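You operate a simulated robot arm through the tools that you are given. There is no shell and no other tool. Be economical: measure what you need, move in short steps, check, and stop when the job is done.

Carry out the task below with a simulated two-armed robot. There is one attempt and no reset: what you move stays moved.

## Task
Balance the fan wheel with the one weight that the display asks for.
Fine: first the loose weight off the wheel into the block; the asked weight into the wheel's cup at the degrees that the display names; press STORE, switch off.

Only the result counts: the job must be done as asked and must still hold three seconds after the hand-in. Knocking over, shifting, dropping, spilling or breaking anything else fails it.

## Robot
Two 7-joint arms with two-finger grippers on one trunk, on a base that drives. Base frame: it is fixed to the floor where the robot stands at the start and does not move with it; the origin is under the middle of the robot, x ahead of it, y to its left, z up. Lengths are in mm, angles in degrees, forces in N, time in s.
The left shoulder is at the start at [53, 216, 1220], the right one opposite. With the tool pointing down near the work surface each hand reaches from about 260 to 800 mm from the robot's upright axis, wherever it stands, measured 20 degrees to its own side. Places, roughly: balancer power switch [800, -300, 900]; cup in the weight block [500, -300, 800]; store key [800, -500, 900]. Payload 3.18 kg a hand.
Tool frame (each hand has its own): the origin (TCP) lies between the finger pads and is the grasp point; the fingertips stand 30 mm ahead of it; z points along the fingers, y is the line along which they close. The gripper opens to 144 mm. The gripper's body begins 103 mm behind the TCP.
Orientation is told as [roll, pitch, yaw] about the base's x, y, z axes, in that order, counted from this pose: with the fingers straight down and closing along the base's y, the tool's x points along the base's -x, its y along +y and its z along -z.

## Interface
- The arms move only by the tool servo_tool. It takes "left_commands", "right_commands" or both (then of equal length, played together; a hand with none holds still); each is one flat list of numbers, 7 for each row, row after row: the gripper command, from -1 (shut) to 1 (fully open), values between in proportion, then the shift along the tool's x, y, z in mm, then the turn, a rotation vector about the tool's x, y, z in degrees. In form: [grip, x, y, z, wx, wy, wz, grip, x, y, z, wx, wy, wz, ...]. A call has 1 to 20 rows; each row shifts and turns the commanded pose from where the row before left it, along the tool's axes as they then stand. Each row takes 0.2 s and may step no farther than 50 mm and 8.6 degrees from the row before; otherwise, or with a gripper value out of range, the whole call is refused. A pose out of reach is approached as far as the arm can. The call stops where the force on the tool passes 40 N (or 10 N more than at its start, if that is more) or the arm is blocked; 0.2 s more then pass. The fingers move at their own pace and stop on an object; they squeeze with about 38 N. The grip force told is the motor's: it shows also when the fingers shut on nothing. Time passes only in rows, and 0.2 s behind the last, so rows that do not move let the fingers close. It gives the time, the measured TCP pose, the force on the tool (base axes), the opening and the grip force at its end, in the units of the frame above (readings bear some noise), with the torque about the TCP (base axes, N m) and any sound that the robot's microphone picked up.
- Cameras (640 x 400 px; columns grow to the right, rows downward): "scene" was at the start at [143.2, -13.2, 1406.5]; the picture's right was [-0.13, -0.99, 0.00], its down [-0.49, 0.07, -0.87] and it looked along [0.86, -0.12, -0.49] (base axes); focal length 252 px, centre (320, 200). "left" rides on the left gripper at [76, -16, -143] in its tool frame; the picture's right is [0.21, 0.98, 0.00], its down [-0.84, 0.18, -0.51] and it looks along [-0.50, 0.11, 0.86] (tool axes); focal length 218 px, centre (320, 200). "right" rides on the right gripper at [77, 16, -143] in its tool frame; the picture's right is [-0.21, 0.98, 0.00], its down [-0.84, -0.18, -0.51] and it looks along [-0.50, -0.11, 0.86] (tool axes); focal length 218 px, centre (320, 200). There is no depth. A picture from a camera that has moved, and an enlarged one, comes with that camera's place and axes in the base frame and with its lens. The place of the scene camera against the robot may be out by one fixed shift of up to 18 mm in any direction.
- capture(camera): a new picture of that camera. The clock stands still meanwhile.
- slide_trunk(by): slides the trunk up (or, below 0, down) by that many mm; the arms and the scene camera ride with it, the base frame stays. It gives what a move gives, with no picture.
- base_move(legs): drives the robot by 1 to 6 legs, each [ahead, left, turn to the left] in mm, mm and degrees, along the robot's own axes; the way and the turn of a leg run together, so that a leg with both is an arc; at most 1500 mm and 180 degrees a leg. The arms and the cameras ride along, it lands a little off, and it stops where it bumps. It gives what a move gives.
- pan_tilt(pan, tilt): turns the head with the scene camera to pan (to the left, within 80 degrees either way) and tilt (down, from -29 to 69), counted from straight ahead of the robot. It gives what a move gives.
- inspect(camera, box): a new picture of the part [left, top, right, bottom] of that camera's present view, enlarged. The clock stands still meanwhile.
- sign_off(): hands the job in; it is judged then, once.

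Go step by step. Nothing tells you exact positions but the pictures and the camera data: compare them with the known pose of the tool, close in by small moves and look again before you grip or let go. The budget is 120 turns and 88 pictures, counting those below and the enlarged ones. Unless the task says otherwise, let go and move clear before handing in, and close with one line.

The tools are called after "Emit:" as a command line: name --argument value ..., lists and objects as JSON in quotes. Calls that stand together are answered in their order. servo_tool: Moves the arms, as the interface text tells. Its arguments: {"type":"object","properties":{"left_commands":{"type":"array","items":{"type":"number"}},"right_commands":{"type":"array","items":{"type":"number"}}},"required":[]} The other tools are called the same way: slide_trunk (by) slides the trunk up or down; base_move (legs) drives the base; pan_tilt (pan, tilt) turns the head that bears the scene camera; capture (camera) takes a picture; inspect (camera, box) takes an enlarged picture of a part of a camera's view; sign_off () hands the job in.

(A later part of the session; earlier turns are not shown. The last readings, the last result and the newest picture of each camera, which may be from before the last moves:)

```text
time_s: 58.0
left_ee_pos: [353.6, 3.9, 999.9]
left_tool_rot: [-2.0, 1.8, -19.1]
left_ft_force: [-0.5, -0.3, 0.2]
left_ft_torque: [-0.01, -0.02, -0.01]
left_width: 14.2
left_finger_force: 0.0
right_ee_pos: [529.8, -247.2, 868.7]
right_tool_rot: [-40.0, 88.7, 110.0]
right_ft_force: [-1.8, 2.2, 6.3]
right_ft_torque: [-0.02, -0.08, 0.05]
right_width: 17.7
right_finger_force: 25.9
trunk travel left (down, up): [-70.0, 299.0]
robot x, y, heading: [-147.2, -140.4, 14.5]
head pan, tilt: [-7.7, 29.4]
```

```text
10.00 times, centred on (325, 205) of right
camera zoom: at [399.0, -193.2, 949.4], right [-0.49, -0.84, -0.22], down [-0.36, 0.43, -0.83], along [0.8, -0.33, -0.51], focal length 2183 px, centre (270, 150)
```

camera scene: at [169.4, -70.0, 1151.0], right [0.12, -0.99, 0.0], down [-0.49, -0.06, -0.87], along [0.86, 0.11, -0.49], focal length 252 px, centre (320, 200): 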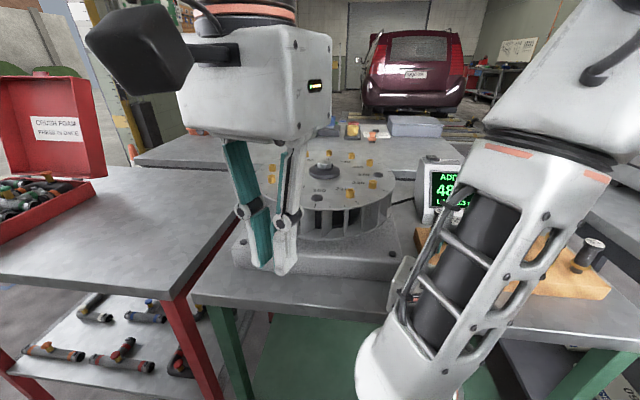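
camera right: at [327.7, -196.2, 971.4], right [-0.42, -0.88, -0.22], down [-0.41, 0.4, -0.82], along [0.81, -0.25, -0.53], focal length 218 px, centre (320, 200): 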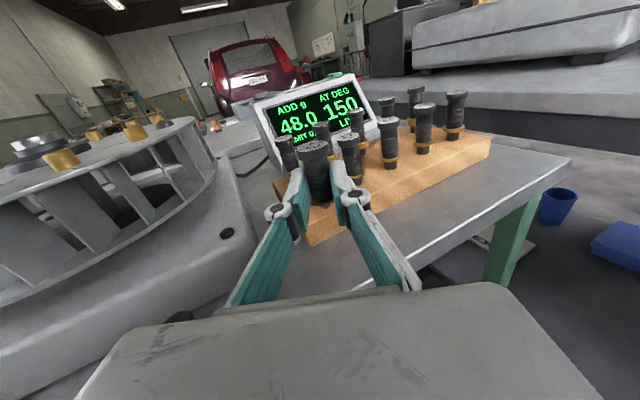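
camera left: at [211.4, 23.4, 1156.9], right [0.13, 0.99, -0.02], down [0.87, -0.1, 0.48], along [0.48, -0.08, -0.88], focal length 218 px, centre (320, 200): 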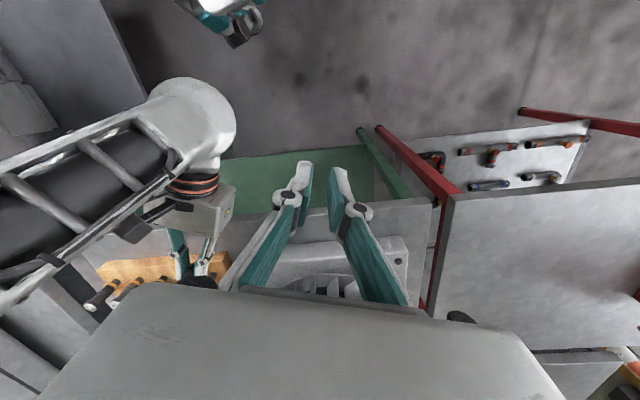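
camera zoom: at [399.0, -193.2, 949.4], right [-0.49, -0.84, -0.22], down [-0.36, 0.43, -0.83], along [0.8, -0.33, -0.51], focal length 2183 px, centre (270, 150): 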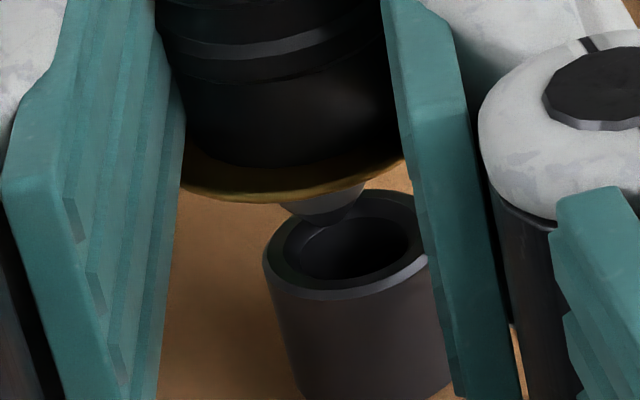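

Light contact on the far-left rim at TCP 868.7 fixes the rim height. So the pin must go back 3 mm and right 1.2 mm; I raise 2 mm, shift and look.

Emit:
slide_trunk --by 3

Emit:
servo_tool --right_commands '[-1, 0, 0.6, -1.5, 0, 0, 0, -1, 0, 0.6, -1.5, 0, 0, 0, -1, 0, 0, 0, 0, 0, 0]'

Emit:
inspect --camera "right" --box '[300, 185, 350, 225]'

```text
time_s: 58.5
left_ee_pos: [355.2, 3.7, 1001.1]
left_tool_rot: [-2.1, 1.9, -19.0]
left_ft_force: [0.0, 0.1, -0.2]
left_ft_torque: [0.0, 0.01, 0.01]
left_width: 14.4
left_finger_force: 0.1
right_ee_pos: [530.1, -244.1, 874.9]
right_tool_rot: [-45.9, 88.2, 104.2]
right_ft_force: [0.3, 0.9, -0.4]
right_ft_torque: [-0.02, -0.01, -0.01]
right_width: 17.9
right_finger_force: 26.3
trunk travel left (down, up): [-73.0, 296.0]
robot x, y, heading: [-144.9, -137.7, 14.9]
head pan, tilt: [-7.7, 29.4]
```

```text
time_s: 59.3
left_ee_pos: [354.2, 2.8, 1002.5]
left_tool_rot: [-2.2, 1.8, -19.1]
left_ft_force: [0.0, 0.1, -0.4]
left_ft_torque: [0.04, 0.01, -0.01]
left_width: 14.5
left_finger_force: 0.1
right_ee_pos: [529.0, -249.0, 871.2]
right_tool_rot: [-37.4, 88.2, 112.2]
right_ft_force: [-0.3, -0.3, 0.4]
right_ft_torque: [0.02, 0.02, -0.02]
right_width: 17.7
right_finger_force: 26.1
trunk travel left (down, up): [-73.0, 296.0]
robot x, y, heading: [-147.5, -136.8, 14.7]
head pan, tilt: [-7.7, 29.4]
```

```text
10.00 times, centred on (325, 205) of right
camera zoom: at [397.6, -194.4, 952.3], right [-0.5, -0.84, -0.23], down [-0.36, 0.44, -0.83], along [0.79, -0.33, -0.52], focal length 2183 px, centre (270, 150)
```

zoom: 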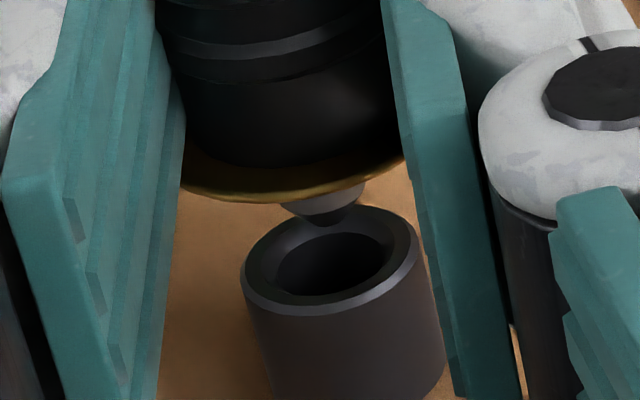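

Nearly concentric: about 1.2 mm back and 0.5 mm left remain. I make that step and lower 2 mm.

Emit:
servo_tool --right_commands '[-1, 0, -0.5, -1.2, 0, 0, 0, -1, -1, 0, 0, 0, 0, 0, -1, -1, 0, 0, 0, 0, 0, -1, 0, 0, 0, 0, 0, 0]'

Emit:
inspect --camera "right" --box '[300, 185, 350, 225]'

```text
time_s: 60.3
left_ee_pos: [353.9, 1.9, 1000.8]
left_tool_rot: [-2.1, 1.9, -19.1]
left_ft_force: [0.3, -0.4, -0.7]
left_ft_torque: [0.0, 0.0, 0.0]
left_width: 14.1
left_finger_force: 0.0
right_ee_pos: [526.8, -249.3, 870.4]
right_tool_rot: [-39.9, 87.9, 109.6]
right_ft_force: [0.1, 0.4, 1.3]
right_ft_torque: [0.01, 0.03, -0.01]
right_width: 17.8
right_finger_force: 26.3
trunk travel left (down, up): [-73.0, 296.0]
robot x, y, heading: [-146.2, -136.4, 14.9]
head pan, tilt: [-7.7, 29.4]
```

```text
10.00 times, centred on (325, 205) of right
camera zoom: at [397.2, -194.4, 951.6], right [-0.5, -0.83, -0.23], down [-0.36, 0.44, -0.82], along [0.79, -0.33, -0.52], focal length 2183 px, centre (270, 150)
```

zoom: 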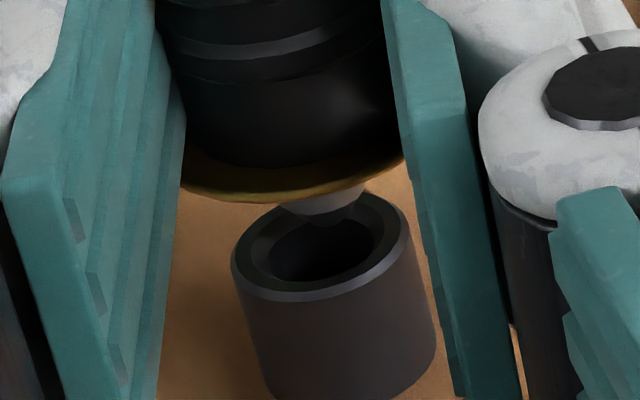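

Emit:
servo_tool --right_commands '[-1, 0, -1.6, -0.2, 0, 0, 0, -1, -1, 0, 0, 0, 0, 0, -1, -1, 0, 0, 0, 0, 0, -1, 0, 0, 0, 0, 0, 0]'

Emit:
inspect --camera "right" --box '[300, 185, 350, 225]'

```text
time_s: 61.3
left_ee_pos: [353.8, 3.3, 1000.9]
left_tool_rot: [-2.1, 1.9, -19.1]
left_ft_force: [1.3, 0.9, 0.9]
left_ft_torque: [0.0, 0.0, 0.01]
left_width: 14.2
left_finger_force: 0.0
right_ee_pos: [528.5, -246.7, 869.7]
right_tool_rot: [-43.8, 87.6, 105.5]
right_ft_force: [-1.0, 0.4, 0.0]
right_ft_torque: [-0.03, -0.03, 0.02]
right_width: 17.9
right_finger_force: 26.0
trunk travel left (down, up): [-73.0, 296.0]
robot x, y, heading: [-148.0, -137.8, 14.6]
head pan, tilt: [-7.7, 29.4]
```

```text
10.00 times, centred on (325, 205) of right
camera zoom: at [398.3, -192.6, 950.9], right [-0.5, -0.83, -0.24], down [-0.35, 0.45, -0.82], along [0.79, -0.33, -0.52], focal length 2183 px, centre (270, 150)
```

zoom: 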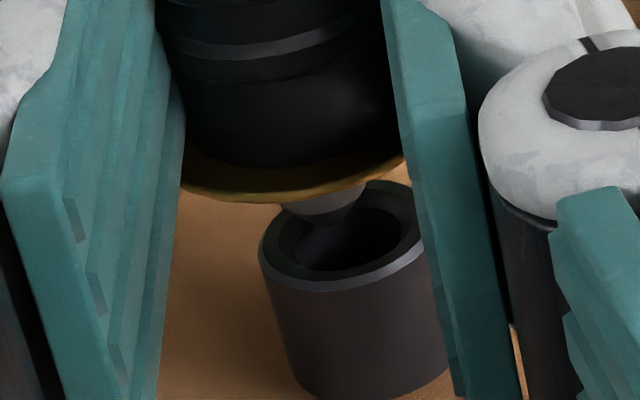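

Emit:
servo_tool --right_commands '[-1, 0, 0.8, 0, 0, 0, 0, -1, -1, 0, 0, 0, 0, 0, -1, -1, 0, 0, 0, 0, 0, -1, -1, 0, 0, 0, 0, 0, -1, 0, 0, 0, 0, 0, 0]'

Emit:
inspect --camera "right" --box '[300, 185, 350, 225]'

```text
time_s: 62.5
left_ee_pos: [353.2, 2.9, 1001.7]
left_tool_rot: [-2.1, 1.9, -19.1]
left_ft_force: [-0.9, 0.1, -0.6]
left_ft_torque: [0.03, -0.03, 0.04]
left_width: 14.4
left_finger_force: 0.3
right_ee_pos: [528.4, -248.0, 869.5]
right_tool_rot: [-51.1, 87.9, 98.4]
right_ft_force: [-0.1, 0.1, 0.3]
right_ft_torque: [-0.01, -0.01, 0.01]
right_width: 18.1
right_finger_force: 25.9
trunk travel left (down, up): [-73.0, 296.0]
robot x, y, heading: [-148.3, -134.4, 14.9]
head pan, tilt: [-7.7, 29.4]
```

```text
10.00 times, centred on (325, 205) of right
camera zoom: at [397.5, -193.0, 949.0], right [-0.5, -0.83, -0.24], down [-0.35, 0.44, -0.83], along [0.79, -0.33, -0.51], focal length 2183 px, centre (270, 150)
```

zoom: 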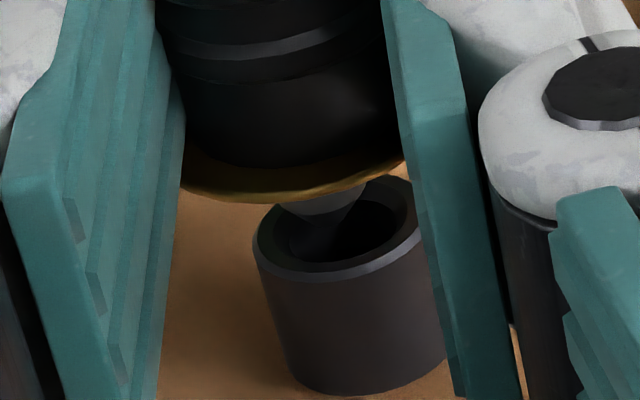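

The tip is within the hole's mouth; the arm lowers little, so I use the trunk for 3 mm.

Emit:
slide_trunk --by -3

Emit:
inspect --camera "right" --box '[300, 185, 350, 225]'

```text
time_s: 63.0
left_ee_pos: [351.7, 5.1, 1002.0]
left_tool_rot: [-2.0, 1.5, -19.0]
left_ft_force: [0.6, -0.3, -0.2]
left_ft_torque: [0.02, -0.02, 0.03]
left_width: 14.5
left_finger_force: 0.0
right_ee_pos: [527.3, -248.9, 866.5]
right_tool_rot: [-50.8, 88.3, 98.5]
right_ft_force: [3.1, 13.4, 30.3]
right_ft_torque: [-0.07, -0.53, 0.25]
right_width: 18.0
right_finger_force: 25.4
trunk travel left (down, up): [-70.0, 299.0]
robot x, y, heading: [-146.5, -141.1, 15.0]
head pan, tilt: [-7.7, 29.4]
```

```text
10.00 times, centred on (325, 205) of right
camera zoom: at [397.0, -193.6, 945.8], right [-0.5, -0.83, -0.23], down [-0.35, 0.44, -0.83], along [0.79, -0.33, -0.51], focal length 2183 px, centre (270, 150)
```

zoom: 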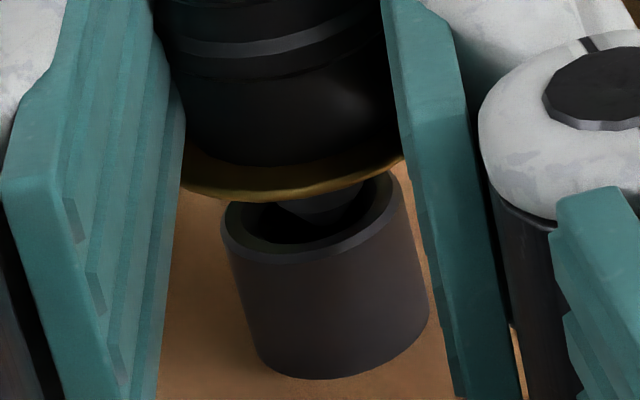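

Contact pushes left with 13 N. I yield 1.5 mm left and slightly up.

Emit:
servo_tool --right_commands '[-1, 0.5, -0.8, 0, 0, 0, 0, -1, 0, -0.8, 0, 0, 0, 0, -1, 0, 0, 0, 0, 0, 0]'

Emit:
inspect --camera "right" --box '[300, 185, 350, 225]'

```text
time_s: 63.9
left_ee_pos: [350.9, 4.5, 999.9]
left_tool_rot: [-2.2, 1.7, -19.1]
left_ft_force: [-0.3, -0.5, -0.6]
left_ft_torque: [0.01, -0.02, -0.01]
left_width: 14.5
left_finger_force: 0.0
right_ee_pos: [527.2, -248.7, 865.3]
right_tool_rot: [-42.8, 88.2, 106.3]
right_ft_force: [-9.9, 17.8, 27.9]
right_ft_torque: [0.06, -0.28, 0.2]
right_width: 17.9
right_finger_force: 25.7
trunk travel left (down, up): [-70.0, 299.0]
robot x, y, heading: [-146.8, -136.3, 14.5]
head pan, tilt: [-7.7, 29.4]
```

```text
10.00 times, centred on (325, 205) of right
camera zoom: at [397.1, -192.6, 945.3], right [-0.5, -0.83, -0.23], down [-0.35, 0.44, -0.83], along [0.79, -0.34, -0.51], focal length 2183 px, centre (270, 150)
```

zoom: 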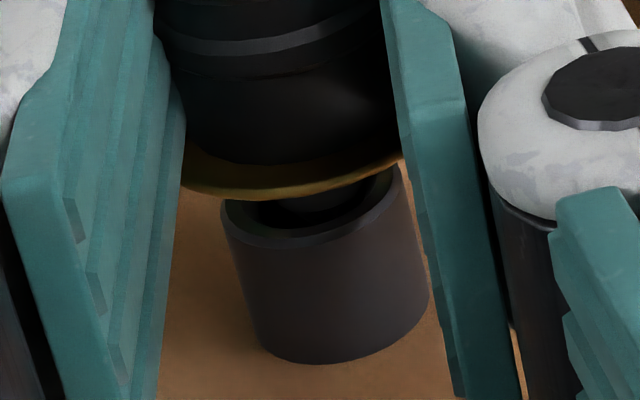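

It slid deeper. The force now asks for a shift back and left; I follow it.

Emit:
servo_tool --right_commands '[-1, 0, -0.8, -1, 0, 0, 0, -1, 0, -0.6, -1, 0, 0, 0, -1, 0, 0, 0, 0, 0, 0]'

Emit:
inspect --camera "right" --box '[300, 185, 350, 225]'

```text
time_s: 64.7
left_ee_pos: [351.8, 4.9, 999.5]
left_tool_rot: [-2.2, 1.7, -19.1]
left_ft_force: [0.6, -0.7, 0.4]
left_ft_torque: [-0.01, 0.01, 0.02]
left_width: 14.4
left_finger_force: 0.0
right_ee_pos: [527.5, -249.3, 865.6]
right_tool_rot: [-43.1, 87.8, 105.4]
right_ft_force: [-14.5, 21.5, 21.3]
right_ft_torque: [0.21, -0.05, 0.22]
right_width: 18.1
right_finger_force: 26.3
trunk travel left (down, up): [-70.0, 299.0]
robot x, y, heading: [-146.4, -140.4, 14.9]
head pan, tilt: [-7.7, 29.4]
```

```text
10.00 times, centred on (325, 205) of right
camera zoom: at [398.0, -192.3, 945.9], right [-0.51, -0.83, -0.23], down [-0.35, 0.45, -0.82], along [0.79, -0.34, -0.52], focal length 2183 px, centre (270, 150)
```

zoom: 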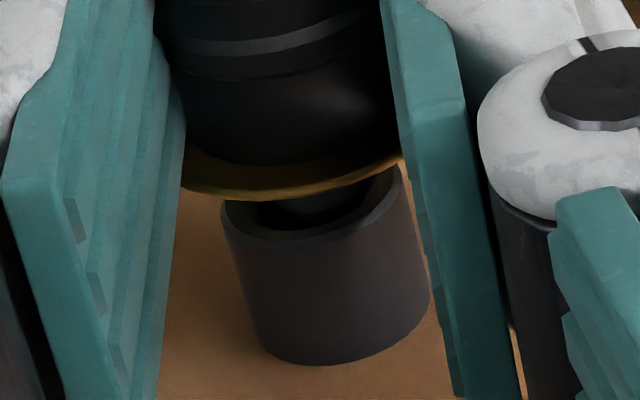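

The pin is a few mm inside the hole but the arm is tense. I relieve it with 1 mm of trunk up and read the force.

Emit:
slide_trunk --by 1.5

Emit:
inspect --camera "right" --box '[300, 185, 350, 225]'

```text
time_s: 65.2
left_ee_pos: [353.4, 2.4, 1000.3]
left_tool_rot: [-2.1, 1.9, -19.1]
left_ft_force: [-0.3, -0.4, -0.4]
left_ft_torque: [0.01, -0.02, 0.01]
left_width: 14.4
left_finger_force: 0.0
right_ee_pos: [528.1, -249.7, 866.0]
right_tool_rot: [-41.9, 87.5, 106.8]
right_ft_force: [-6.6, 5.7, 5.0]
right_ft_torque: [0.05, 0.05, 0.07]
right_width: 17.8
right_finger_force: 26.2
trunk travel left (down, up): [-71.0, 298.0]
robot x, y, heading: [-148.2, -140.1, 14.7]
head pan, tilt: [-7.7, 29.4]
```

```text
10.00 times, centred on (325, 205) of right
camera zoom: at [398.5, -193.0, 947.1], right [-0.51, -0.83, -0.24], down [-0.35, 0.45, -0.82], along [0.78, -0.34, -0.52], focal length 2183 px, centre (270, 150)
```

zoom: 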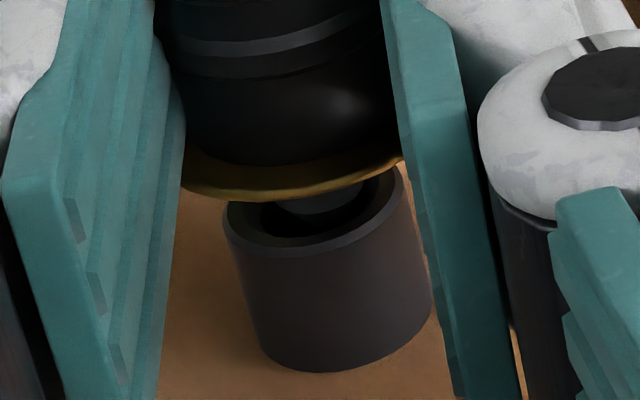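

Forces are small and agree with the picture: 1.2 mm left, 0.6 mm back. I step that.

Emit:
servo_tool --right_commands '[-1, 0, -0.7, -0.3, 0, 0, 0, -1, 0, -0.6, -0.3, 0, 0, 0, -1, 0, 0, 0, 0, 0, 0]'

Emit:
inspect --camera "right" --box '[300, 185, 350, 225]'

```text
time_s: 66.0
left_ee_pos: [353.2, 3.4, 1001.7]
left_tool_rot: [-2.0, 1.9, -19.1]
left_ft_force: [1.1, 0.0, -0.3]
left_ft_torque: [-0.02, 0.01, -0.01]
left_width: 14.3
left_finger_force: 0.1
right_ee_pos: [527.9, -250.5, 867.3]
right_tool_rot: [-41.9, 87.4, 106.8]
right_ft_force: [-8.1, 1.3, 4.5]
right_ft_torque: [-0.03, 0.04, -0.06]
right_width: 18.0
right_finger_force: 26.2
trunk travel left (down, up): [-71.0, 298.0]
robot x, y, heading: [-144.2, -139.3, 14.8]
head pan, tilt: [-7.7, 29.4]
```

```text
10.00 times, centred on (325, 205) of right
camera zoom: at [399.1, -192.8, 947.8], right [-0.51, -0.82, -0.24], down [-0.35, 0.45, -0.82], along [0.78, -0.34, -0.52], focal length 2183 px, centre (270, 150)
```

zoom: 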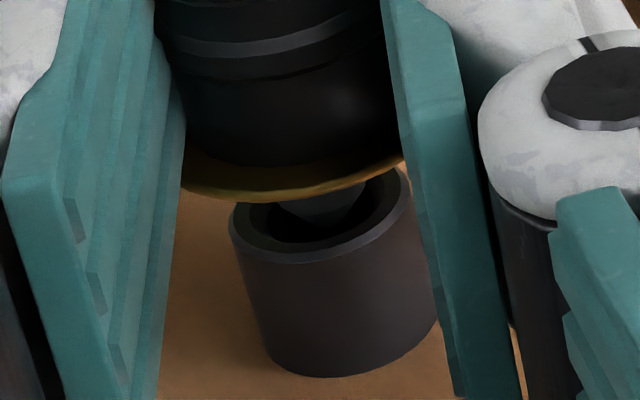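

Pictures are getting scarce, so I now go by force: back 1.5 mm, as it asks.

Emit:
servo_tool --right_commands '[-1, 0, 0, -0.8, 0, 0, 0, -1, 0, 0, -0.8, 0, 0, 0, -1, 0, 0, 0, 0, 0, 0]'

```text
time_s: 66.8
left_ee_pos: [353.5, 4.8, 1000.9]
left_tool_rot: [-2.1, 1.8, -19.1]
left_ft_force: [0.2, -0.3, 0.0]
left_ft_torque: [-0.01, 0.0, 0.01]
left_width: 14.4
left_finger_force: 0.1
right_ee_pos: [528.6, -251.1, 866.1]
right_tool_rot: [-42.4, 87.3, 106.0]
right_ft_force: [-4.7, 11.9, 10.3]
right_ft_torque: [0.13, -0.04, 0.14]
right_width: 17.9
right_finger_force: 25.7
trunk travel left (down, up): [-71.0, 298.0]
robot x, y, heading: [-145.7, -135.9, 14.7]
head pan, tilt: [-7.7, 29.4]
```

Emit:
base_move --legs '[[0.3, 1.8, 0]]'

```text
time_s: 67.5
left_ee_pos: [352.6, 6.2, 1001.1]
left_tool_rot: [-2.1, 1.9, -19.1]
left_ft_force: [0.4, -0.4, 0.3]
left_ft_torque: [-0.01, 0.02, -0.01]
left_width: 14.5
left_finger_force: 0.1
right_ee_pos: [528.0, -249.3, 866.4]
right_tool_rot: [-42.0, 87.3, 106.1]
right_ft_force: [-0.5, 5.3, 7.5]
right_ft_torque: [-0.01, -0.07, 0.07]
right_width: 17.8
right_finger_force: 26.0
trunk travel left (down, up): [-71.0, 298.0]
robot x, y, heading: [-146.8, -134.1, 14.8]
head pan, tilt: [-7.7, 29.4]
```

Emit:
base_move --legs '[[0.3, 1.2, 0]]'

Emit:
slide_trunk --by -1.5

```text
time_s: 68.2
left_ee_pos: [354.6, 6.4, 1002.2]
left_tool_rot: [-2.1, 1.9, -19.1]
left_ft_force: [-0.3, 0.1, 0.1]
left_ft_torque: [0.01, -0.04, 0.01]
left_width: 14.6
left_finger_force: 0.0
right_ee_pos: [529.7, -250.6, 866.6]
right_tool_rot: [-44.0, 87.0, 103.7]
right_ft_force: [-1.7, 7.1, 6.5]
right_ft_torque: [0.07, -0.05, 0.09]
right_width: 17.6
right_finger_force: 26.0
trunk travel left (down, up): [-71.0, 298.0]
robot x, y, heading: [-145.9, -137.7, 14.7]
head pan, tilt: [-7.7, 29.4]
```

```text
time_s: 68.7
left_ee_pos: [353.1, 6.6, 1000.8]
left_tool_rot: [-2.0, 1.7, -19.2]
left_ft_force: [-0.7, -0.2, 0.0]
left_ft_torque: [0.02, -0.02, -0.01]
left_width: 14.5
left_finger_force: 0.0
right_ee_pos: [529.9, -248.6, 865.3]
right_tool_rot: [-46.5, 86.9, 101.2]
right_ft_force: [-2.5, 3.8, 11.8]
right_ft_torque: [-0.03, -0.15, 0.02]
right_width: 17.6
right_finger_force: 26.3
trunk travel left (down, up): [-70.0, 299.0]
robot x, y, heading: [-144.8, -134.4, 14.6]
head pan, tilt: [-7.7, 29.4]
```

Emit:
slide_trunk --by -2

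```text
time_s: 69.2
left_ee_pos: [352.7, 8.2, 998.6]
left_tool_rot: [-2.2, 1.7, -18.9]
left_ft_force: [-0.2, -0.2, -0.6]
left_ft_torque: [-0.02, 0.05, 0.04]
left_width: 14.4
left_finger_force: 0.0
right_ee_pos: [529.0, -250.0, 865.0]
right_tool_rot: [-48.7, 86.9, 99.2]
right_ft_force: [-3.8, 7.8, 22.6]
right_ft_torque: [-0.02, -0.26, 0.09]
right_width: 17.6
right_finger_force: 26.4
trunk travel left (down, up): [-68.0, 301.0]
robot x, y, heading: [-143.6, -133.3, 14.9]
head pan, tilt: [-7.7, 29.4]
```

Emit:
inspect --camera "right" --box '[300, 185, 350, 225]'

```text
10.00 times, centred on (325, 205) of right
camera zoom: at [399.4, -192.1, 947.0], right [-0.52, -0.82, -0.25], down [-0.34, 0.47, -0.82], along [0.78, -0.34, -0.52], focal length 2183 px, centre (270, 150)
```

zoom: 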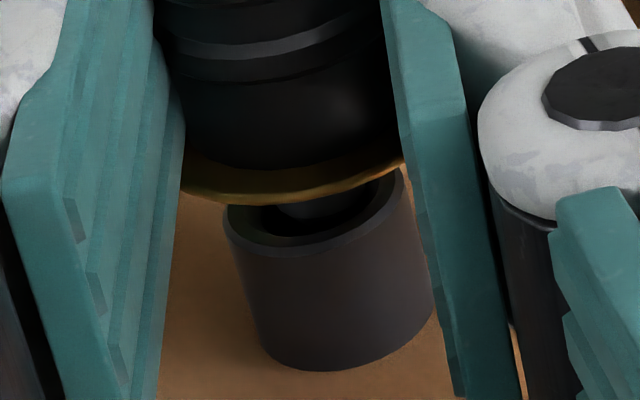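

The pin is well inside with only a small gap left, and the arm's tilt is what jams it. I ease 1 mm up and open the fingers only slightly, so the weight can drop in while they still guard it.

Emit:
slide_trunk --by 1

Emit:
servo_tool --right_commands '[-0.69, 0, 0, 0, 0, 0, 0, -0.69, 0, 0, 0, 0, 0, 0]'

Emit:
inspect --camera "right" --box '[280, 115, 390, 225]'

```text
time_s: 69.7
left_ee_pos: [353.6, 7.2, 996.9]
left_tool_rot: [-2.2, 1.9, -18.9]
left_ft_force: [-0.3, 0.0, 0.3]
left_ft_torque: [0.03, 0.0, 0.02]
left_width: 14.4
left_finger_force: 0.1
right_ee_pos: [530.2, -249.4, 862.0]
right_tool_rot: [-37.4, 87.0, 110.6]
right_ft_force: [-10.2, 10.9, 0.6]
right_ft_torque: [0.17, 0.14, 0.09]
right_width: 18.2
right_finger_force: 26.3
trunk travel left (down, up): [-69.0, 300.0]
robot x, y, heading: [-151.3, -134.5, 14.9]
head pan, tilt: [-7.7, 29.4]
```

```text
time_s: 70.3
left_ee_pos: [355.4, 6.2, 997.3]
left_tool_rot: [-2.2, 1.9, -19.1]
left_ft_force: [0.7, -1.0, -0.2]
left_ft_torque: [0.04, 0.01, -0.03]
left_width: 14.4
left_finger_force: 0.0
right_ee_pos: [530.2, -251.6, 863.7]
right_tool_rot: [-42.5, 86.9, 105.2]
right_ft_force: [-0.6, -0.5, -0.4]
right_ft_torque: [-0.02, 0.0, 0.02]
right_width: 22.2
right_finger_force: 0.0
trunk travel left (down, up): [-69.0, 300.0]
robot x, y, heading: [-147.5, -137.1, 14.6]
head pan, tilt: [-7.7, 29.4]
```

```text
3.64 times, centred on (335, 170) of right
camera zoom: at [401.2, -193.5, 945.6], right [-0.53, -0.81, -0.24], down [-0.34, 0.47, -0.81], along [0.78, -0.34, -0.53], focal length 794 px, centre (266, 309)
```

zoom: 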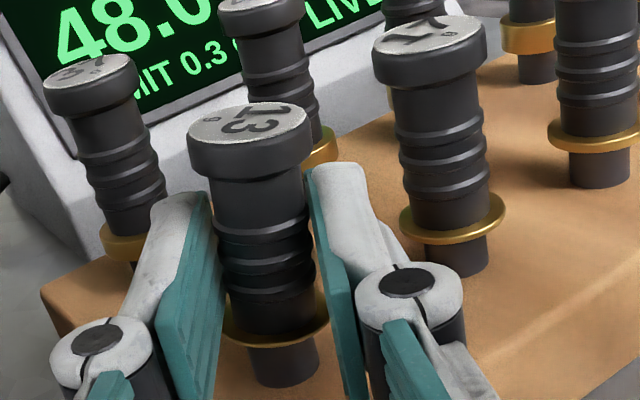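

The 13 g weight is now seated like its neighbours. I open a bit more and back straight out along the fingers with the base.

Emit:
servo_tool --right_commands '[-0.55, 0, 0, 0, 0, 0, 0, -0.55, 0, 0, 0, 0, 0, 0]'

Emit:
base_move --legs '[[-69, 73, 0]]'

Emit:
inspect --camera "right" --box '[200, 50, 500, 250]'

```text
time_s: 70.9
left_ee_pos: [354.4, 5.9, 997.5]
left_tool_rot: [-2.2, 1.9, -19.2]
left_ft_force: [0.1, 0.4, -0.5]
left_ft_torque: [0.0, -0.03, 0.01]
left_width: 14.4
left_finger_force: 0.0
right_ee_pos: [530.4, -249.7, 865.1]
right_tool_rot: [-43.2, 86.9, 104.5]
right_ft_force: [0.0, -0.1, 0.4]
right_ft_torque: [0.02, 0.0, -0.01]
right_width: 32.5
right_finger_force: 0.1
trunk travel left (down, up): [-69.0, 300.0]
robot x, y, heading: [-146.5, -135.3, 15.1]
head pan, tilt: [-7.7, 29.4]
```

```text
time_s: 72.2
left_ee_pos: [267.7, 59.6, 998.1]
left_tool_rot: [-2.1, 2.0, -18.9]
left_ft_force: [-0.3, 0.0, -0.1]
left_ft_torque: [-0.01, 0.0, -0.01]
left_width: 14.5
left_finger_force: 0.0
right_ee_pos: [444.6, -196.6, 864.3]
right_tool_rot: [-43.2, 86.9, 104.6]
right_ft_force: [-0.1, -0.5, -0.5]
right_ft_torque: [-0.03, 0.02, 0.01]
right_width: 32.5
right_finger_force: 0.0
trunk travel left (down, up): [-69.0, 300.0]
robot x, y, heading: [-229.4, -81.6, 14.7]
head pan, tilt: [-7.7, 29.4]
```

```text
2.00 times, centred on (350, 150) of right
camera zoom: at [315.8, -139.8, 945.8], right [-0.52, -0.82, -0.24], down [-0.34, 0.47, -0.82], along [0.78, -0.34, -0.53], focal length 436 px, centre (260, 300)
```

zoom: 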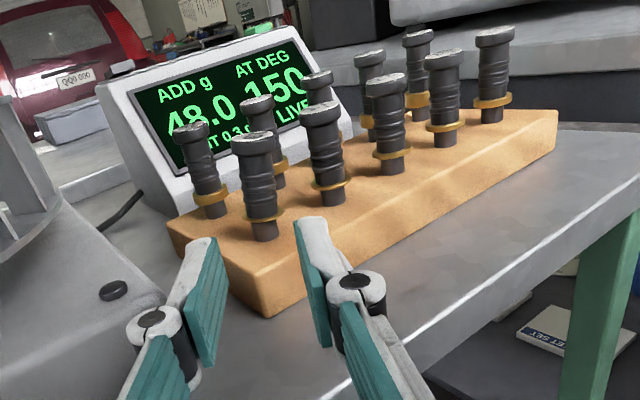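

All ten weights stand. I back off, raise the trunk again and then return the right hand to fingers-down.

Emit:
base_move --legs '[[-150, 0, 0], [0, 0, -14.7]]'

Emit:
slide_trunk --by 231

Emit:
servo_tool --right_commands '[-0.5, 0, 0, 0, 0, -8, 0, -0.5, 0, 0, 0, 0, -8, 0, -0.5, 0, 0, 0, 0, -8, 0, -0.5, 0, 0, 0, 0, -8, 0, -0.5, 0, 0, 0, 0, -8, 0, -0.5, 0, 0, 0, 0, -8, 0, -0.5, 0, 0, 0, 0, -8, 0, -0.5, 0, 0, 0, 0, -8, 0, -0.5, 0, 0, 0, 0, -8, 0, -0.5, 0, 0, 0, 0, -8, 0, -0.5, 0, 0, 0, 0, -7, 0, -0.5, 0, 0, 0, 0, 0, 0]'

```text
time_s: 74.5
left_ee_pos: [141.9, -111.4, 997.8]
left_tool_rot: [-2.1, 2.0, -33.8]
left_ft_force: [-0.2, -0.3, 0.0]
left_ft_torque: [0.0, 0.01, -0.04]
left_width: 14.2
left_finger_force: 0.0
right_ee_pos: [248.0, -404.5, 862.6]
right_tool_rot: [-43.1, 86.9, 90.0]
right_ft_force: [0.6, -0.6, 0.7]
right_ft_torque: [0.04, 0.0, -0.02]
right_width: 32.6
right_finger_force: 0.1
trunk travel left (down, up): [-69.0, 300.0]
robot x, y, heading: [-378.8, -117.2, 0.1]
head pan, tilt: [-7.7, 29.4]
```

```text
time_s: 76.8
left_ee_pos: [-28.3, -110.3, 1427.7]
left_tool_rot: [17.1, -24.9, -37.6]
left_ft_force: [8.9, -1.0, -13.5]
left_ft_torque: [-0.26, -1.31, -0.18]
left_width: 14.5
left_finger_force: 0.0
right_ee_pos: [138.5, -404.3, 1357.2]
right_tool_rot: [-127.5, 59.6, 6.3]
right_ft_force: [0.5, 0.7, 0.1]
right_ft_torque: [-0.01, 0.05, -0.04]
right_width: 32.4
right_finger_force: 0.0
trunk travel left (down, up): [-300.0, 70.0]
robot x, y, heading: [-376.4, -120.1, -0.1]
head pan, tilt: [-7.7, 29.4]
stopped: the force on the tool passed its limit at 41 N (the readings are from after the stop); the commanded pose is now the measured one
```

```text
time_s: 79.4
left_ee_pos: [-29.4, -109.8, 1427.8]
left_tool_rot: [17.0, -24.9, -37.5]
left_ft_force: [22.8, 1.5, -7.9]
left_ft_torque: [-0.34, 0.77, -0.83]
left_width: 14.5
left_finger_force: 0.1
right_ee_pos: [136.9, -402.9, 1355.6]
right_tool_rot: [-25.4, 20.6, 128.5]
right_ft_force: [0.6, 0.1, -0.1]
right_ft_torque: [0.01, -0.01, 0.02]
right_width: 36.1
right_finger_force: 0.0
trunk travel left (down, up): [-300.0, 70.0]
robot x, y, heading: [-375.0, -121.2, 0.2]
head pan, tilt: [-7.7, 29.4]
```

The left hand pressed something near the head, so I move it down and out to the left, while the right hand is brought back to fingers-down.

Emit:
servo_tool --left_commands '[-0.8, 0, 0, 35, 0, 0, 0, -0.8, 0, 0, 35, 0, 0, 0, -0.8, 0, 30, 30, 0, 0, 0, -0.8, 0, 30, 30, 0, 0, 0, -0.8, 0, 35, 0, 0, 0, 0, -0.8, 0, 35, 0, 0, 0, 0, -0.8, 0, 35, 0, 0, 0, 0, -0.8, 0, 35, 0, 0, 0, 0]' --right_commands '[-0.5, 0, 0, 0, -5.9, -5.45, 0.15, -0.5, 0, 0, 0, -5.9, -5.45, 0.15, -0.5, 0, 0, 0, -5.9, -5.45, 0.15, -0.5, 0, 0, 0, -5.9, -5.45, 0.15, -0.5, 0, 0, 0, 0, 0, -8, -0.5, 0, 0, 0, 0, 0, -8, -0.5, 0, 0, 0, 0, 0, -8, -0.5, 0, 0, 0, 0, 0, -8]'

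```text
time_s: 81.2
left_ee_pos: [90.4, -12.5, 1346.9]
left_tool_rot: [16.9, -25.0, -37.4]
left_ft_force: [-0.4, -0.1, -0.5]
left_ft_torque: [-0.03, 0.03, 0.0]
left_width: 14.4
left_finger_force: 0.0
left hand out of reach, approached as far as the arm can: row 6, 7, 8
right_ee_pos: [140.1, -403.1, 1358.0]
right_tool_rot: [-0.9, -0.1, 164.9]
right_ft_force: [-0.3, -0.5, -0.1]
right_ft_torque: [-0.02, -0.01, 0.03]
right_width: 36.1
right_finger_force: 0.0
trunk travel left (down, up): [-300.0, 70.0]
robot x, y, heading: [-377.6, -118.7, 0.2]
head pan, tilt: [-7.7, 29.4]
```

Emit:
servo_tool --left_commands '[-0.8, 0, 0, 0, 4.1, 6.25, -0.1, -0.8, 0, 0, 0, 4.1, 6.25, -0.1, -0.8, 0, 0, 0, 4.1, 6.25, -0.1, -0.8, 0, 0, 0, 4.1, 6.25, -0.1, -0.8, 0, 0, 0, 0, 0, -8.2, -0.8, 0, 0, 0, 0, 0, -8.2, -0.8, 0, 0, 0, 0, 0, -8.2, -0.8, 0, 0, 0, 0, 0, -8.2, -0.8, 10, 30, 0, 0, 0, 0, -0.8, 10, 30, 0, 0, 0, 0, -0.8, 10, 30, 0, 0, 0, 0, -0.8, 10, 30, 0, 0, 0, 0, -0.8, 10, 30, 0, 0, 0, 0, -0.8, 10, 30, 0, 0, 0, 0, -0.8, 0, 30, 0, 0, 0, 0, -0.8, 0, 0, 0, 0, 0, 0, -0.8, 0, 0, 0, 0, 0, 0, -0.8, 0, 0, 0, 0, 0, 0, -0.8, 0, 0, 0, 0, 0, 0, -0.8, 0, 0, 0, 0, 0, 0]' --right_commands '[-0.5, 0, 0, 0, 0, 0, -8, -0.5, 0, 0, 0, 0, 0, -8, -0.5, 0, 0, 0, 0, 0, -8, -0.5, 0, 0, 0, 0, 0, -8, -0.5, 0, 0, 0, 0, 0, -8, -0.5, 0, 0, 0, 0, 0, -8, -0.5, 0, 0, 0, 0, 0, -8, -0.5, 0, 0, 0, 0, 0, -8, -0.5, 0, 0, 0, 0, 0, -8, -0.5, 0, 0, 0, 0, 0, -8, -0.5, 0, 0, 0, 0, 0, -8, -0.5, 0, 0, 0, 0, 0, -8, -0.5, 0, 0, 0, 0, 0, -8, -0.5, 0, 0, 0, 0, 0, -8, -0.5, 0, 0, 0, 0, 0, -8, -0.5, 0, 0, 0, 0, 0, -8, -0.5, 0, 0, 0, 0, 0, -8, -0.5, 0, 0, 0, 0, 0, -8, -0.5, 0, 0, 0, 0, 0, -8, -0.5, 0, 0, 0, 0, 0, -8]'

```text
time_s: 85.4
left_ee_pos: [44.0, 195.9, 1316.1]
left_tool_rot: [-0.6, -30.0, -0.7]
left_ft_force: [-0.4, 0.1, -0.3]
left_ft_torque: [-0.02, 0.01, 0.02]
left_width: 14.3
left_finger_force: 0.0
left hand out of reach, approached as far as the arm can: row 1, 2, 3, 4
right_ee_pos: [139.2, -403.7, 1357.8]
right_tool_rot: [0.8, 0.4, -34.9]
right_ft_force: [0.2, 0.4, -0.5]
right_ft_torque: [-0.01, 0.02, 0.03]
right_width: 36.0
right_finger_force: 0.0
trunk travel left (down, up): [-300.0, 70.0]
robot x, y, heading: [-375.8, -118.8, 0.0]
head pan, tilt: [-7.7, 29.4]
```

Emit:
servo_tool --right_commands '[-0.5, 0, 0, 0, 0, 0, -8.5, -0.5, 0, 0, 0, 0, 0, -8.5, -0.5, 0, 0, 0, 0, 0, -8.5, -0.5, 0, 0, 0, 0, 0, -8.5, -0.5, 0, 0, 0, 0, 0, -1, -0.5, 0, 0, 0, 0, 0, 0]'

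Emit:
base_move --legs '[[376, 119, 0]]'

```text
time_s: 86.8
left_ee_pos: [43.3, 198.3, 1316.7]
left_tool_rot: [-0.5, -30.0, -0.6]
left_ft_force: [0.3, -0.7, 0.3]
left_ft_torque: [-0.03, -0.04, 0.0]
left_width: 14.4
left_finger_force: 0.0
right_ee_pos: [107.1, -415.8, 1317.7]
right_tool_rot: [3.5, -2.5, -9.5]
right_ft_force: [0.4, -0.1, -0.6]
right_ft_torque: [-0.04, -0.04, -0.02]
right_width: 35.8
right_finger_force: 0.1
right hand out of reach, approached as far as the arm can: row 2, 3, 4
trunk travel left (down, up): [-300.0, 70.0]
robot x, y, heading: [-376.9, -123.5, 0.1]
head pan, tilt: [-7.7, 29.4]
```

```text
time_s: 89.3
left_ee_pos: [422.4, 323.7, 1315.4]
left_tool_rot: [-0.5, -29.8, 0.0]
left_ft_force: [-0.8, 0.1, 0.4]
left_ft_torque: [0.0, 0.01, 0.03]
left_width: 14.5
left_finger_force: 0.0
right_ee_pos: [490.9, -290.0, 1314.4]
right_tool_rot: [3.6, -2.6, -9.0]
right_ft_force: [0.6, 0.6, -0.6]
right_ft_torque: [0.0, 0.06, 0.0]
right_width: 36.1
right_finger_force: 0.0
trunk travel left (down, up): [-300.0, 70.0]
robot x, y, heading: [1.7, 2.5, 0.5]
head pan, tilt: [-7.7, 29.4]
```

Emit:
servo_tool --right_commands '[-0.5, -14, -13, 40, 0, 0, 0, -0.5, -14, -13, 40, 0, 0, 0, -0.5, -14, -13, 40, 0, 0, 0, -0.5, -14, -13, 40, 0, 0, 0, -0.5, -14, -13, 40, 0, 0, 0, -0.5, -14, -13, 40, 0, 0, 0, -0.5, 0, 0, 0, 0, 0, 0]'

```text
time_s: 90.9
left_ee_pos: [420.5, 324.0, 1316.3]
left_tool_rot: [-0.5, -30.1, 0.0]
left_ft_force: [-0.2, 0.1, -0.5]
left_ft_torque: [-0.03, -0.01, -0.02]
left_width: 14.6
left_finger_force: 0.0
right_ee_pos: [575.4, -365.3, 1073.0]
right_tool_rot: [3.6, -2.5, -9.1]
right_ft_force: [0.9, -0.6, -0.7]
right_ft_torque: [-0.03, -0.03, 0.0]
right_width: 35.9
right_finger_force: 0.1
trunk travel left (down, up): [-300.0, 70.0]
robot x, y, heading: [4.0, 1.9, 1.1]
head pan, tilt: [-7.7, 29.4]
```

Emit:
servo_tool --right_commands '[-0.5, 0, 0, 0, 1.8, 1.25, -4.5, -0.5, 0, 0, 0, 1.8, 1.25, -4.5, -0.5, 0, 0, 0, 0, 0, 0]'

Emit:
capture --camera "right"

```text
time_s: 91.7
left_ee_pos: [422.0, 322.9, 1316.0]
left_tool_rot: [-0.3, -29.8, -0.2]
left_ft_force: [1.2, 1.1, 1.2]
left_ft_torque: [-0.02, -0.01, -0.01]
left_width: 14.4
left_finger_force: 0.0
right_ee_pos: [575.6, -367.0, 1074.9]
right_tool_rot: [0.8, -0.9, -2.1]
right_ft_force: [0.6, -0.3, 1.0]
right_ft_torque: [0.02, 0.02, -0.04]
right_width: 35.9
right_finger_force: 0.1
trunk travel left (down, up): [-300.0, 70.0]
robot x, y, heading: [2.8, 3.7, 0.4]
head pan, tilt: [-7.7, 29.4]
```

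```text
12 pictures are left
camera right: at [497.1, -349.9, 1217.1], right [0.24, 0.97, 0.02], down [0.83, -0.22, 0.52], along [0.51, -0.11, -0.85], focal length 218 px, centre (320, 200)
```

right: 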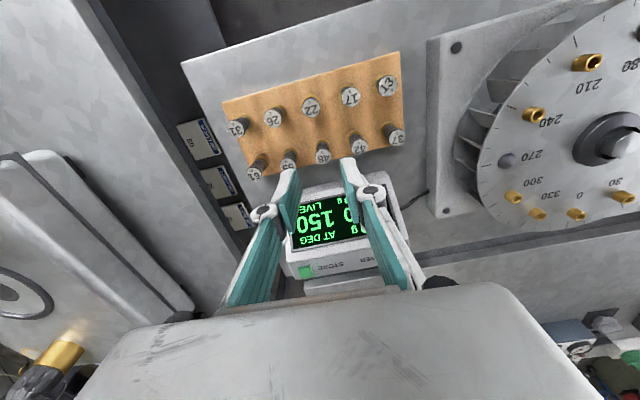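

Display and block are clear: 48 g stands in the back row centre, near [607, -369]. I trim the tilt, go above it and down to just over its head for a check.

Emit:
servo_tool --right_commands '[-0.39, -16, -1, 30, 0.8, 0.9, -2, -0.39, -15.5, -1, 30, 0, 0, 0, -0.39, 0, 0, 35, 0, 0, 0, -0.39, 0, 0, 32, 0, 0, 0, -0.39, 0, 0, 0, 0, 0, 0]'

Emit:
inspect --camera "right" --box '[240, 60, 400, 220]'

```text
time_s: 92.9
left_ee_pos: [420.2, 322.4, 1317.4]
left_tool_rot: [-0.5, -30.0, -0.1]
left_ft_force: [0.4, 0.4, 0.9]
left_ft_torque: [-0.01, -0.01, -0.03]
left_width: 14.4
left_finger_force: 0.1
right_ee_pos: [593.3, -368.1, 977.3]
right_tool_rot: [0.8, -0.9, -2.3]
right_ft_force: [0.5, -0.3, 0.3]
right_ft_torque: [0.03, -0.04, -0.02]
right_width: 44.0
right_finger_force: 0.1
right hand out of reach, approached as far as the arm can: row 1
trunk travel left (down, up): [-300.0, 70.0]
robot x, y, heading: [0.1, 1.9, 0.3]
head pan, tilt: [-7.7, 29.4]
```

```text
2.50 times, centred on (320, 140) of right
camera zoom: at [514.9, -349.9, 1120.6], right [0.25, 0.97, 0.02], down [0.83, -0.22, 0.52], along [0.51, -0.11, -0.85], focal length 546 px, centre (320, 350)
```

zoom: 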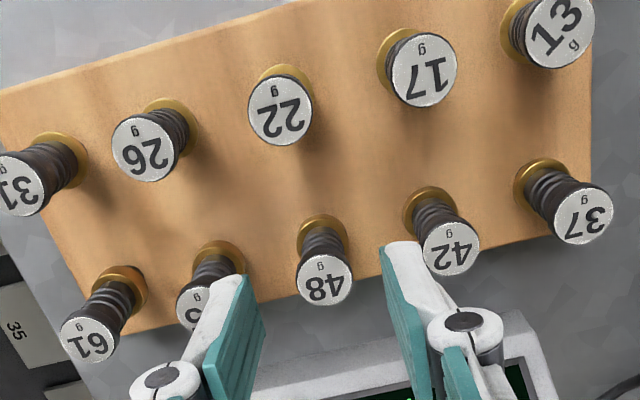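

By the tool frame, the 48 g head lies 20.5 mm ahead, 3.7 mm right and 86 mm below. I step over it, go down 45 mm and check.

Emit:
servo_tool --right_commands '[-0.39, -10, -1.8, 0, 0, 0, 0, -0.39, -10.5, -1.9, 0, 0, 0, 0, -0.39, 0, 0, 20, 0, 0, 0, -0.39, 0, 0, 20, 0, 0, 0, -0.39, 0, 0, 0, 0, 0, 0]'

Emit:
inspect --camera "right" --box '[240, 90, 400, 220]'

```text
time_s: 94.1
left_ee_pos: [420.7, 323.0, 1315.3]
left_tool_rot: [-0.5, -30.0, 0.0]
left_ft_force: [0.0, 0.3, -0.1]
left_ft_torque: [0.03, -0.03, 0.02]
left_width: 14.4
left_finger_force: 0.1
right_ee_pos: [613.5, -368.7, 938.8]
right_tool_rot: [0.7, -0.9, -2.2]
right_ft_force: [-0.3, -0.7, -0.1]
right_ft_torque: [0.01, 0.03, 0.01]
right_width: 43.9
right_finger_force: 0.0
trunk travel left (down, up): [-300.0, 70.0]
robot x, y, heading: [2.3, 5.0, 0.5]
head pan, tilt: [-7.7, 29.4]
```

```text
3.08 times, centred on (320, 155) of right
camera zoom: at [534.8, -352.0, 1081.6], right [0.25, 0.97, 0.02], down [0.83, -0.22, 0.52], along [0.51, -0.11, -0.85], focal length 672 px, centre (320, 338)
```

zoom: 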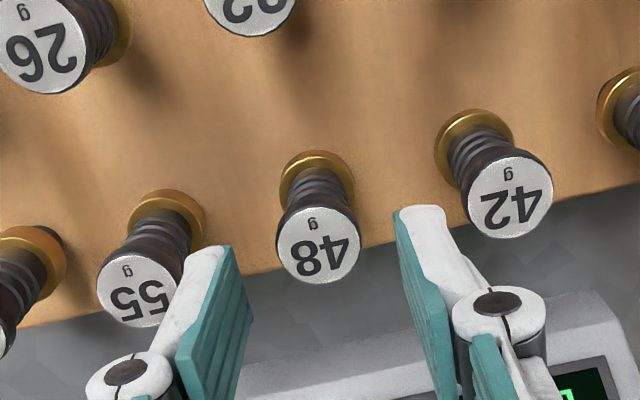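

Centred within 2 mm. I correct, descend around the head and grip.

Emit:
servo_tool --right_commands '[-0.39, -1.5, -2, 0, 0, 0, 0, -0.39, 0, 0, 20, 0, 0, 0, -0.39, 0, 0, 20, 0, 0, 0, -0.39, 0, 0, 11, 0, 0, 0, -0.39, 0, 0, 0, 0, 0, 0, -1, 0, 0, 0, 0, 0, 0, -1, 0, 0, 0, 0, 0, 0, -1, 0, 0, 0, 0, 0, 0]'

```text
time_s: 95.9
left_ee_pos: [421.8, 325.3, 1316.2]
left_tool_rot: [-0.5, -29.9, -0.1]
left_ft_force: [0.6, -0.2, 0.4]
left_ft_torque: [0.01, 0.0, -0.01]
left_width: 14.3
left_finger_force: 0.1
right_ee_pos: [615.5, -368.5, 888.0]
right_tool_rot: [0.7, -0.8, -2.0]
right_ft_force: [-0.2, 15.0, -4.5]
right_ft_torque: [-0.15, -0.19, -0.06]
right_width: 22.6
right_finger_force: 25.8
trunk travel left (down, up): [-300.0, 70.0]
robot x, y, heading: [3.4, 5.0, 0.5]
head pan, tilt: [-7.7, 29.4]
```

Gripped (22.6 mm) with some side load; I yield 1.5 mm left and lift.

Emit:
servo_tool --right_commands '[-1, 0, 1, 0, 0, 0, 0, -1, 0, 0.7, 0, 0, 0, 0, -1, 0, 0, -3, 0, 0, 0, -1, 0, 0, -5, 0, 0, 0, -1, 0, 0, -12, 0, 0, 0, -1, 0, 0, -30, 0, 0, 0, -1, 0, 0, -40, 0, 0, 0, -1, 0, 0, -40, 0, 0, 0, -1, 0, 0, 0, 0, 0, 0]'

Emit:
capture --camera "right"

```text
time_s: 97.9
left_ee_pos: [422.9, 321.3, 1316.5]
left_tool_rot: [-0.3, -29.9, -0.2]
left_ft_force: [0.7, -0.4, -0.5]
left_ft_torque: [0.06, 0.01, 0.03]
left_width: 14.4
left_finger_force: 0.1
right_ee_pos: [615.7, -376.1, 1015.2]
right_tool_rot: [0.8, -1.0, -2.5]
right_ft_force: [0.8, -1.1, -0.6]
right_ft_torque: [0.08, 0.05, -0.01]
right_width: 23.0
right_finger_force: 26.0
trunk travel left (down, up): [-300.0, 70.0]
robot x, y, heading: [6.2, 1.2, 0.7]
head pan, tilt: [-7.7, 29.4]
```

```text
9 pictures are left
camera right: at [536.1, -358.7, 1157.5], right [0.25, 0.97, 0.02], down [0.82, -0.22, 0.52], along [0.51, -0.12, -0.85], focal length 218 px, centre (320, 200)
```

right: 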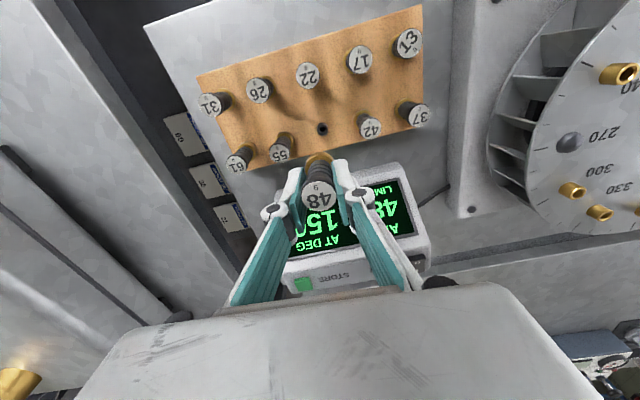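

The 48 g weight is in hand. The 150° cup is at about [562, 40] on the wheel; I carry it there high over the hub, then look.

Emit:
servo_tool --right_commands '[-1, 0, 0, -35, 0, 0, 0, -1, 0, 0, -30, 0, 0, 0, -1, 5.4, 41.5, 0, 0, 0, 0, -1, 5.4, 41.5, 0, 0, 0, 0, -1, 5.4, 41.5, 0, 0, 0, 0, -1, 5.4, 41.5, 0, 0, 0, 0, -1, 5.4, 41.5, 0, 0, 0, 0, -1, 5.4, 41.5, 0, 0, 0, 0, -1, 5.4, 41.5, 0, 0, 0, 0, -1, 5.4, 41.5, 0, 0, 0, 0, -1, 5.4, 41.5, 0, 0, 0, 0, -1, 5.4, 41.5, 0, 0, 0, 0, -1, 0, 0, 20, 0, 0, 0, -1, 0, 0, 0, 0, 0, 0]'

Emit:
inspect --camera "right" --box '[220, 50, 420, 220]'

```text
time_s: 100.9
left_ee_pos: [421.2, 323.9, 1315.7]
left_tool_rot: [-0.5, -29.9, -0.1]
left_ft_force: [0.1, 0.2, 0.8]
left_ft_torque: [0.0, 0.0, -0.01]
left_width: 14.3
left_finger_force: 0.0
right_ee_pos: [576.6, 44.9, 1001.8]
right_tool_rot: [0.7, -0.9, -2.1]
right_ft_force: [-0.6, -0.7, 0.6]
right_ft_torque: [-0.02, -0.01, 0.05]
right_width: 22.8
right_finger_force: 26.5
right hand out of reach, approached as far as the arm can: row 1, 2
trunk travel left (down, up): [-300.0, 70.0]
robot x, y, heading: [1.7, 2.6, 0.6]
head pan, tilt: [-7.7, 29.4]
```

```text
2.35 times, centred on (320, 135) of right
camera zoom: at [498.4, 61.6, 1143.3], right [0.24, 0.97, 0.01], down [0.83, -0.22, 0.52], along [0.51, -0.11, -0.85], focal length 514 px, centre (320, 353)
```

zoom: 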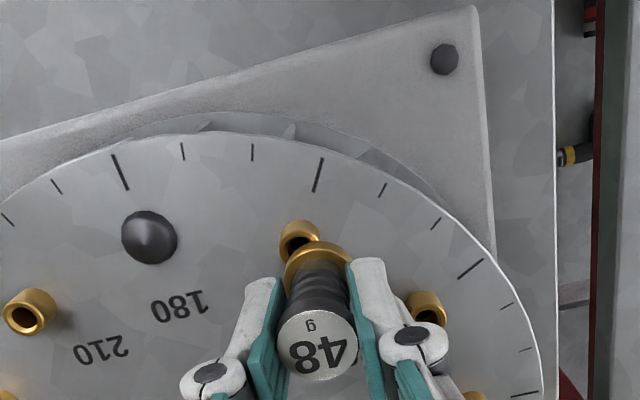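

The 150° cup is just behind the weight in view; the hand travelled lower than planned but touched nothing. I raise 15 mm, shift back 19 mm and right 5 mm, and look closely.

Emit:
servo_tool --right_commands '[-1, 0, 0, -8, 0, 0, 0, -1, 0, 0, -10, 0, 0, 0, -1, 8, -2, 0, 0, 0, 0, -1, 8, -2, 0, 0, 0, 0, -1, 0, 0, 0, 0, 0, 0]'

Emit:
inspect --camera "right" --box '[270, 120, 370, 210]'

```text
time_s: 102.1
left_ee_pos: [421.1, 323.3, 1315.1]
left_tool_rot: [-0.5, -29.9, -0.1]
left_ft_force: [0.1, 0.6, -0.3]
left_ft_torque: [0.03, 0.03, 0.01]
left_width: 14.2
left_finger_force: 0.1
right_ee_pos: [561.8, 39.6, 1019.3]
right_tool_rot: [0.7, -0.9, -2.2]
right_ft_force: [-0.3, 0.0, -0.3]
right_ft_torque: [0.03, 0.03, 0.02]
right_width: 22.5
right_finger_force: 25.9
trunk travel left (down, up): [-300.0, 70.0]
robot x, y, heading: [6.2, 2.1, 0.8]
head pan, tilt: [-7.7, 29.4]
```

```text
4.44 times, centred on (320, 165) of right
camera zoom: at [482.9, 56.7, 1161.6], right [0.25, 0.97, 0.02], down [0.83, -0.22, 0.52], along [0.51, -0.11, -0.85], focal length 970 px, centre (320, 356)
```

zoom: 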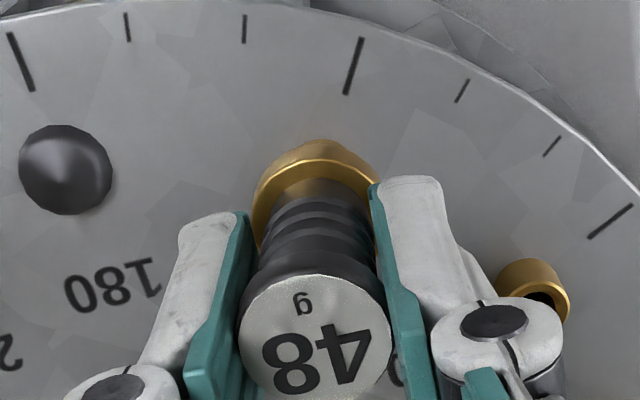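

The flange hides the cup from above, so I check with the scene camera from the front.

Emit:
inspect --camera "scene" --box '[240, 230, 310, 290]'

```text
6.67 times, centred on (275, 260) of scene
camera zoom: at [147.1, -9.4, 1406.2], right [-0.12, -0.99, 0.0], down [-0.49, 0.06, -0.87], along [0.86, -0.11, -0.49], focal length 1681 px, centre (620, -200)
```

zoom: 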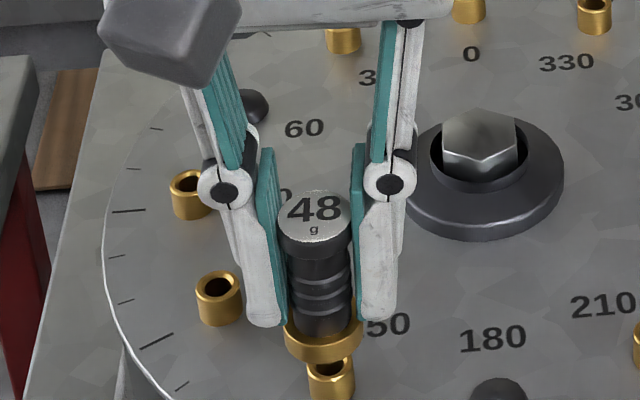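

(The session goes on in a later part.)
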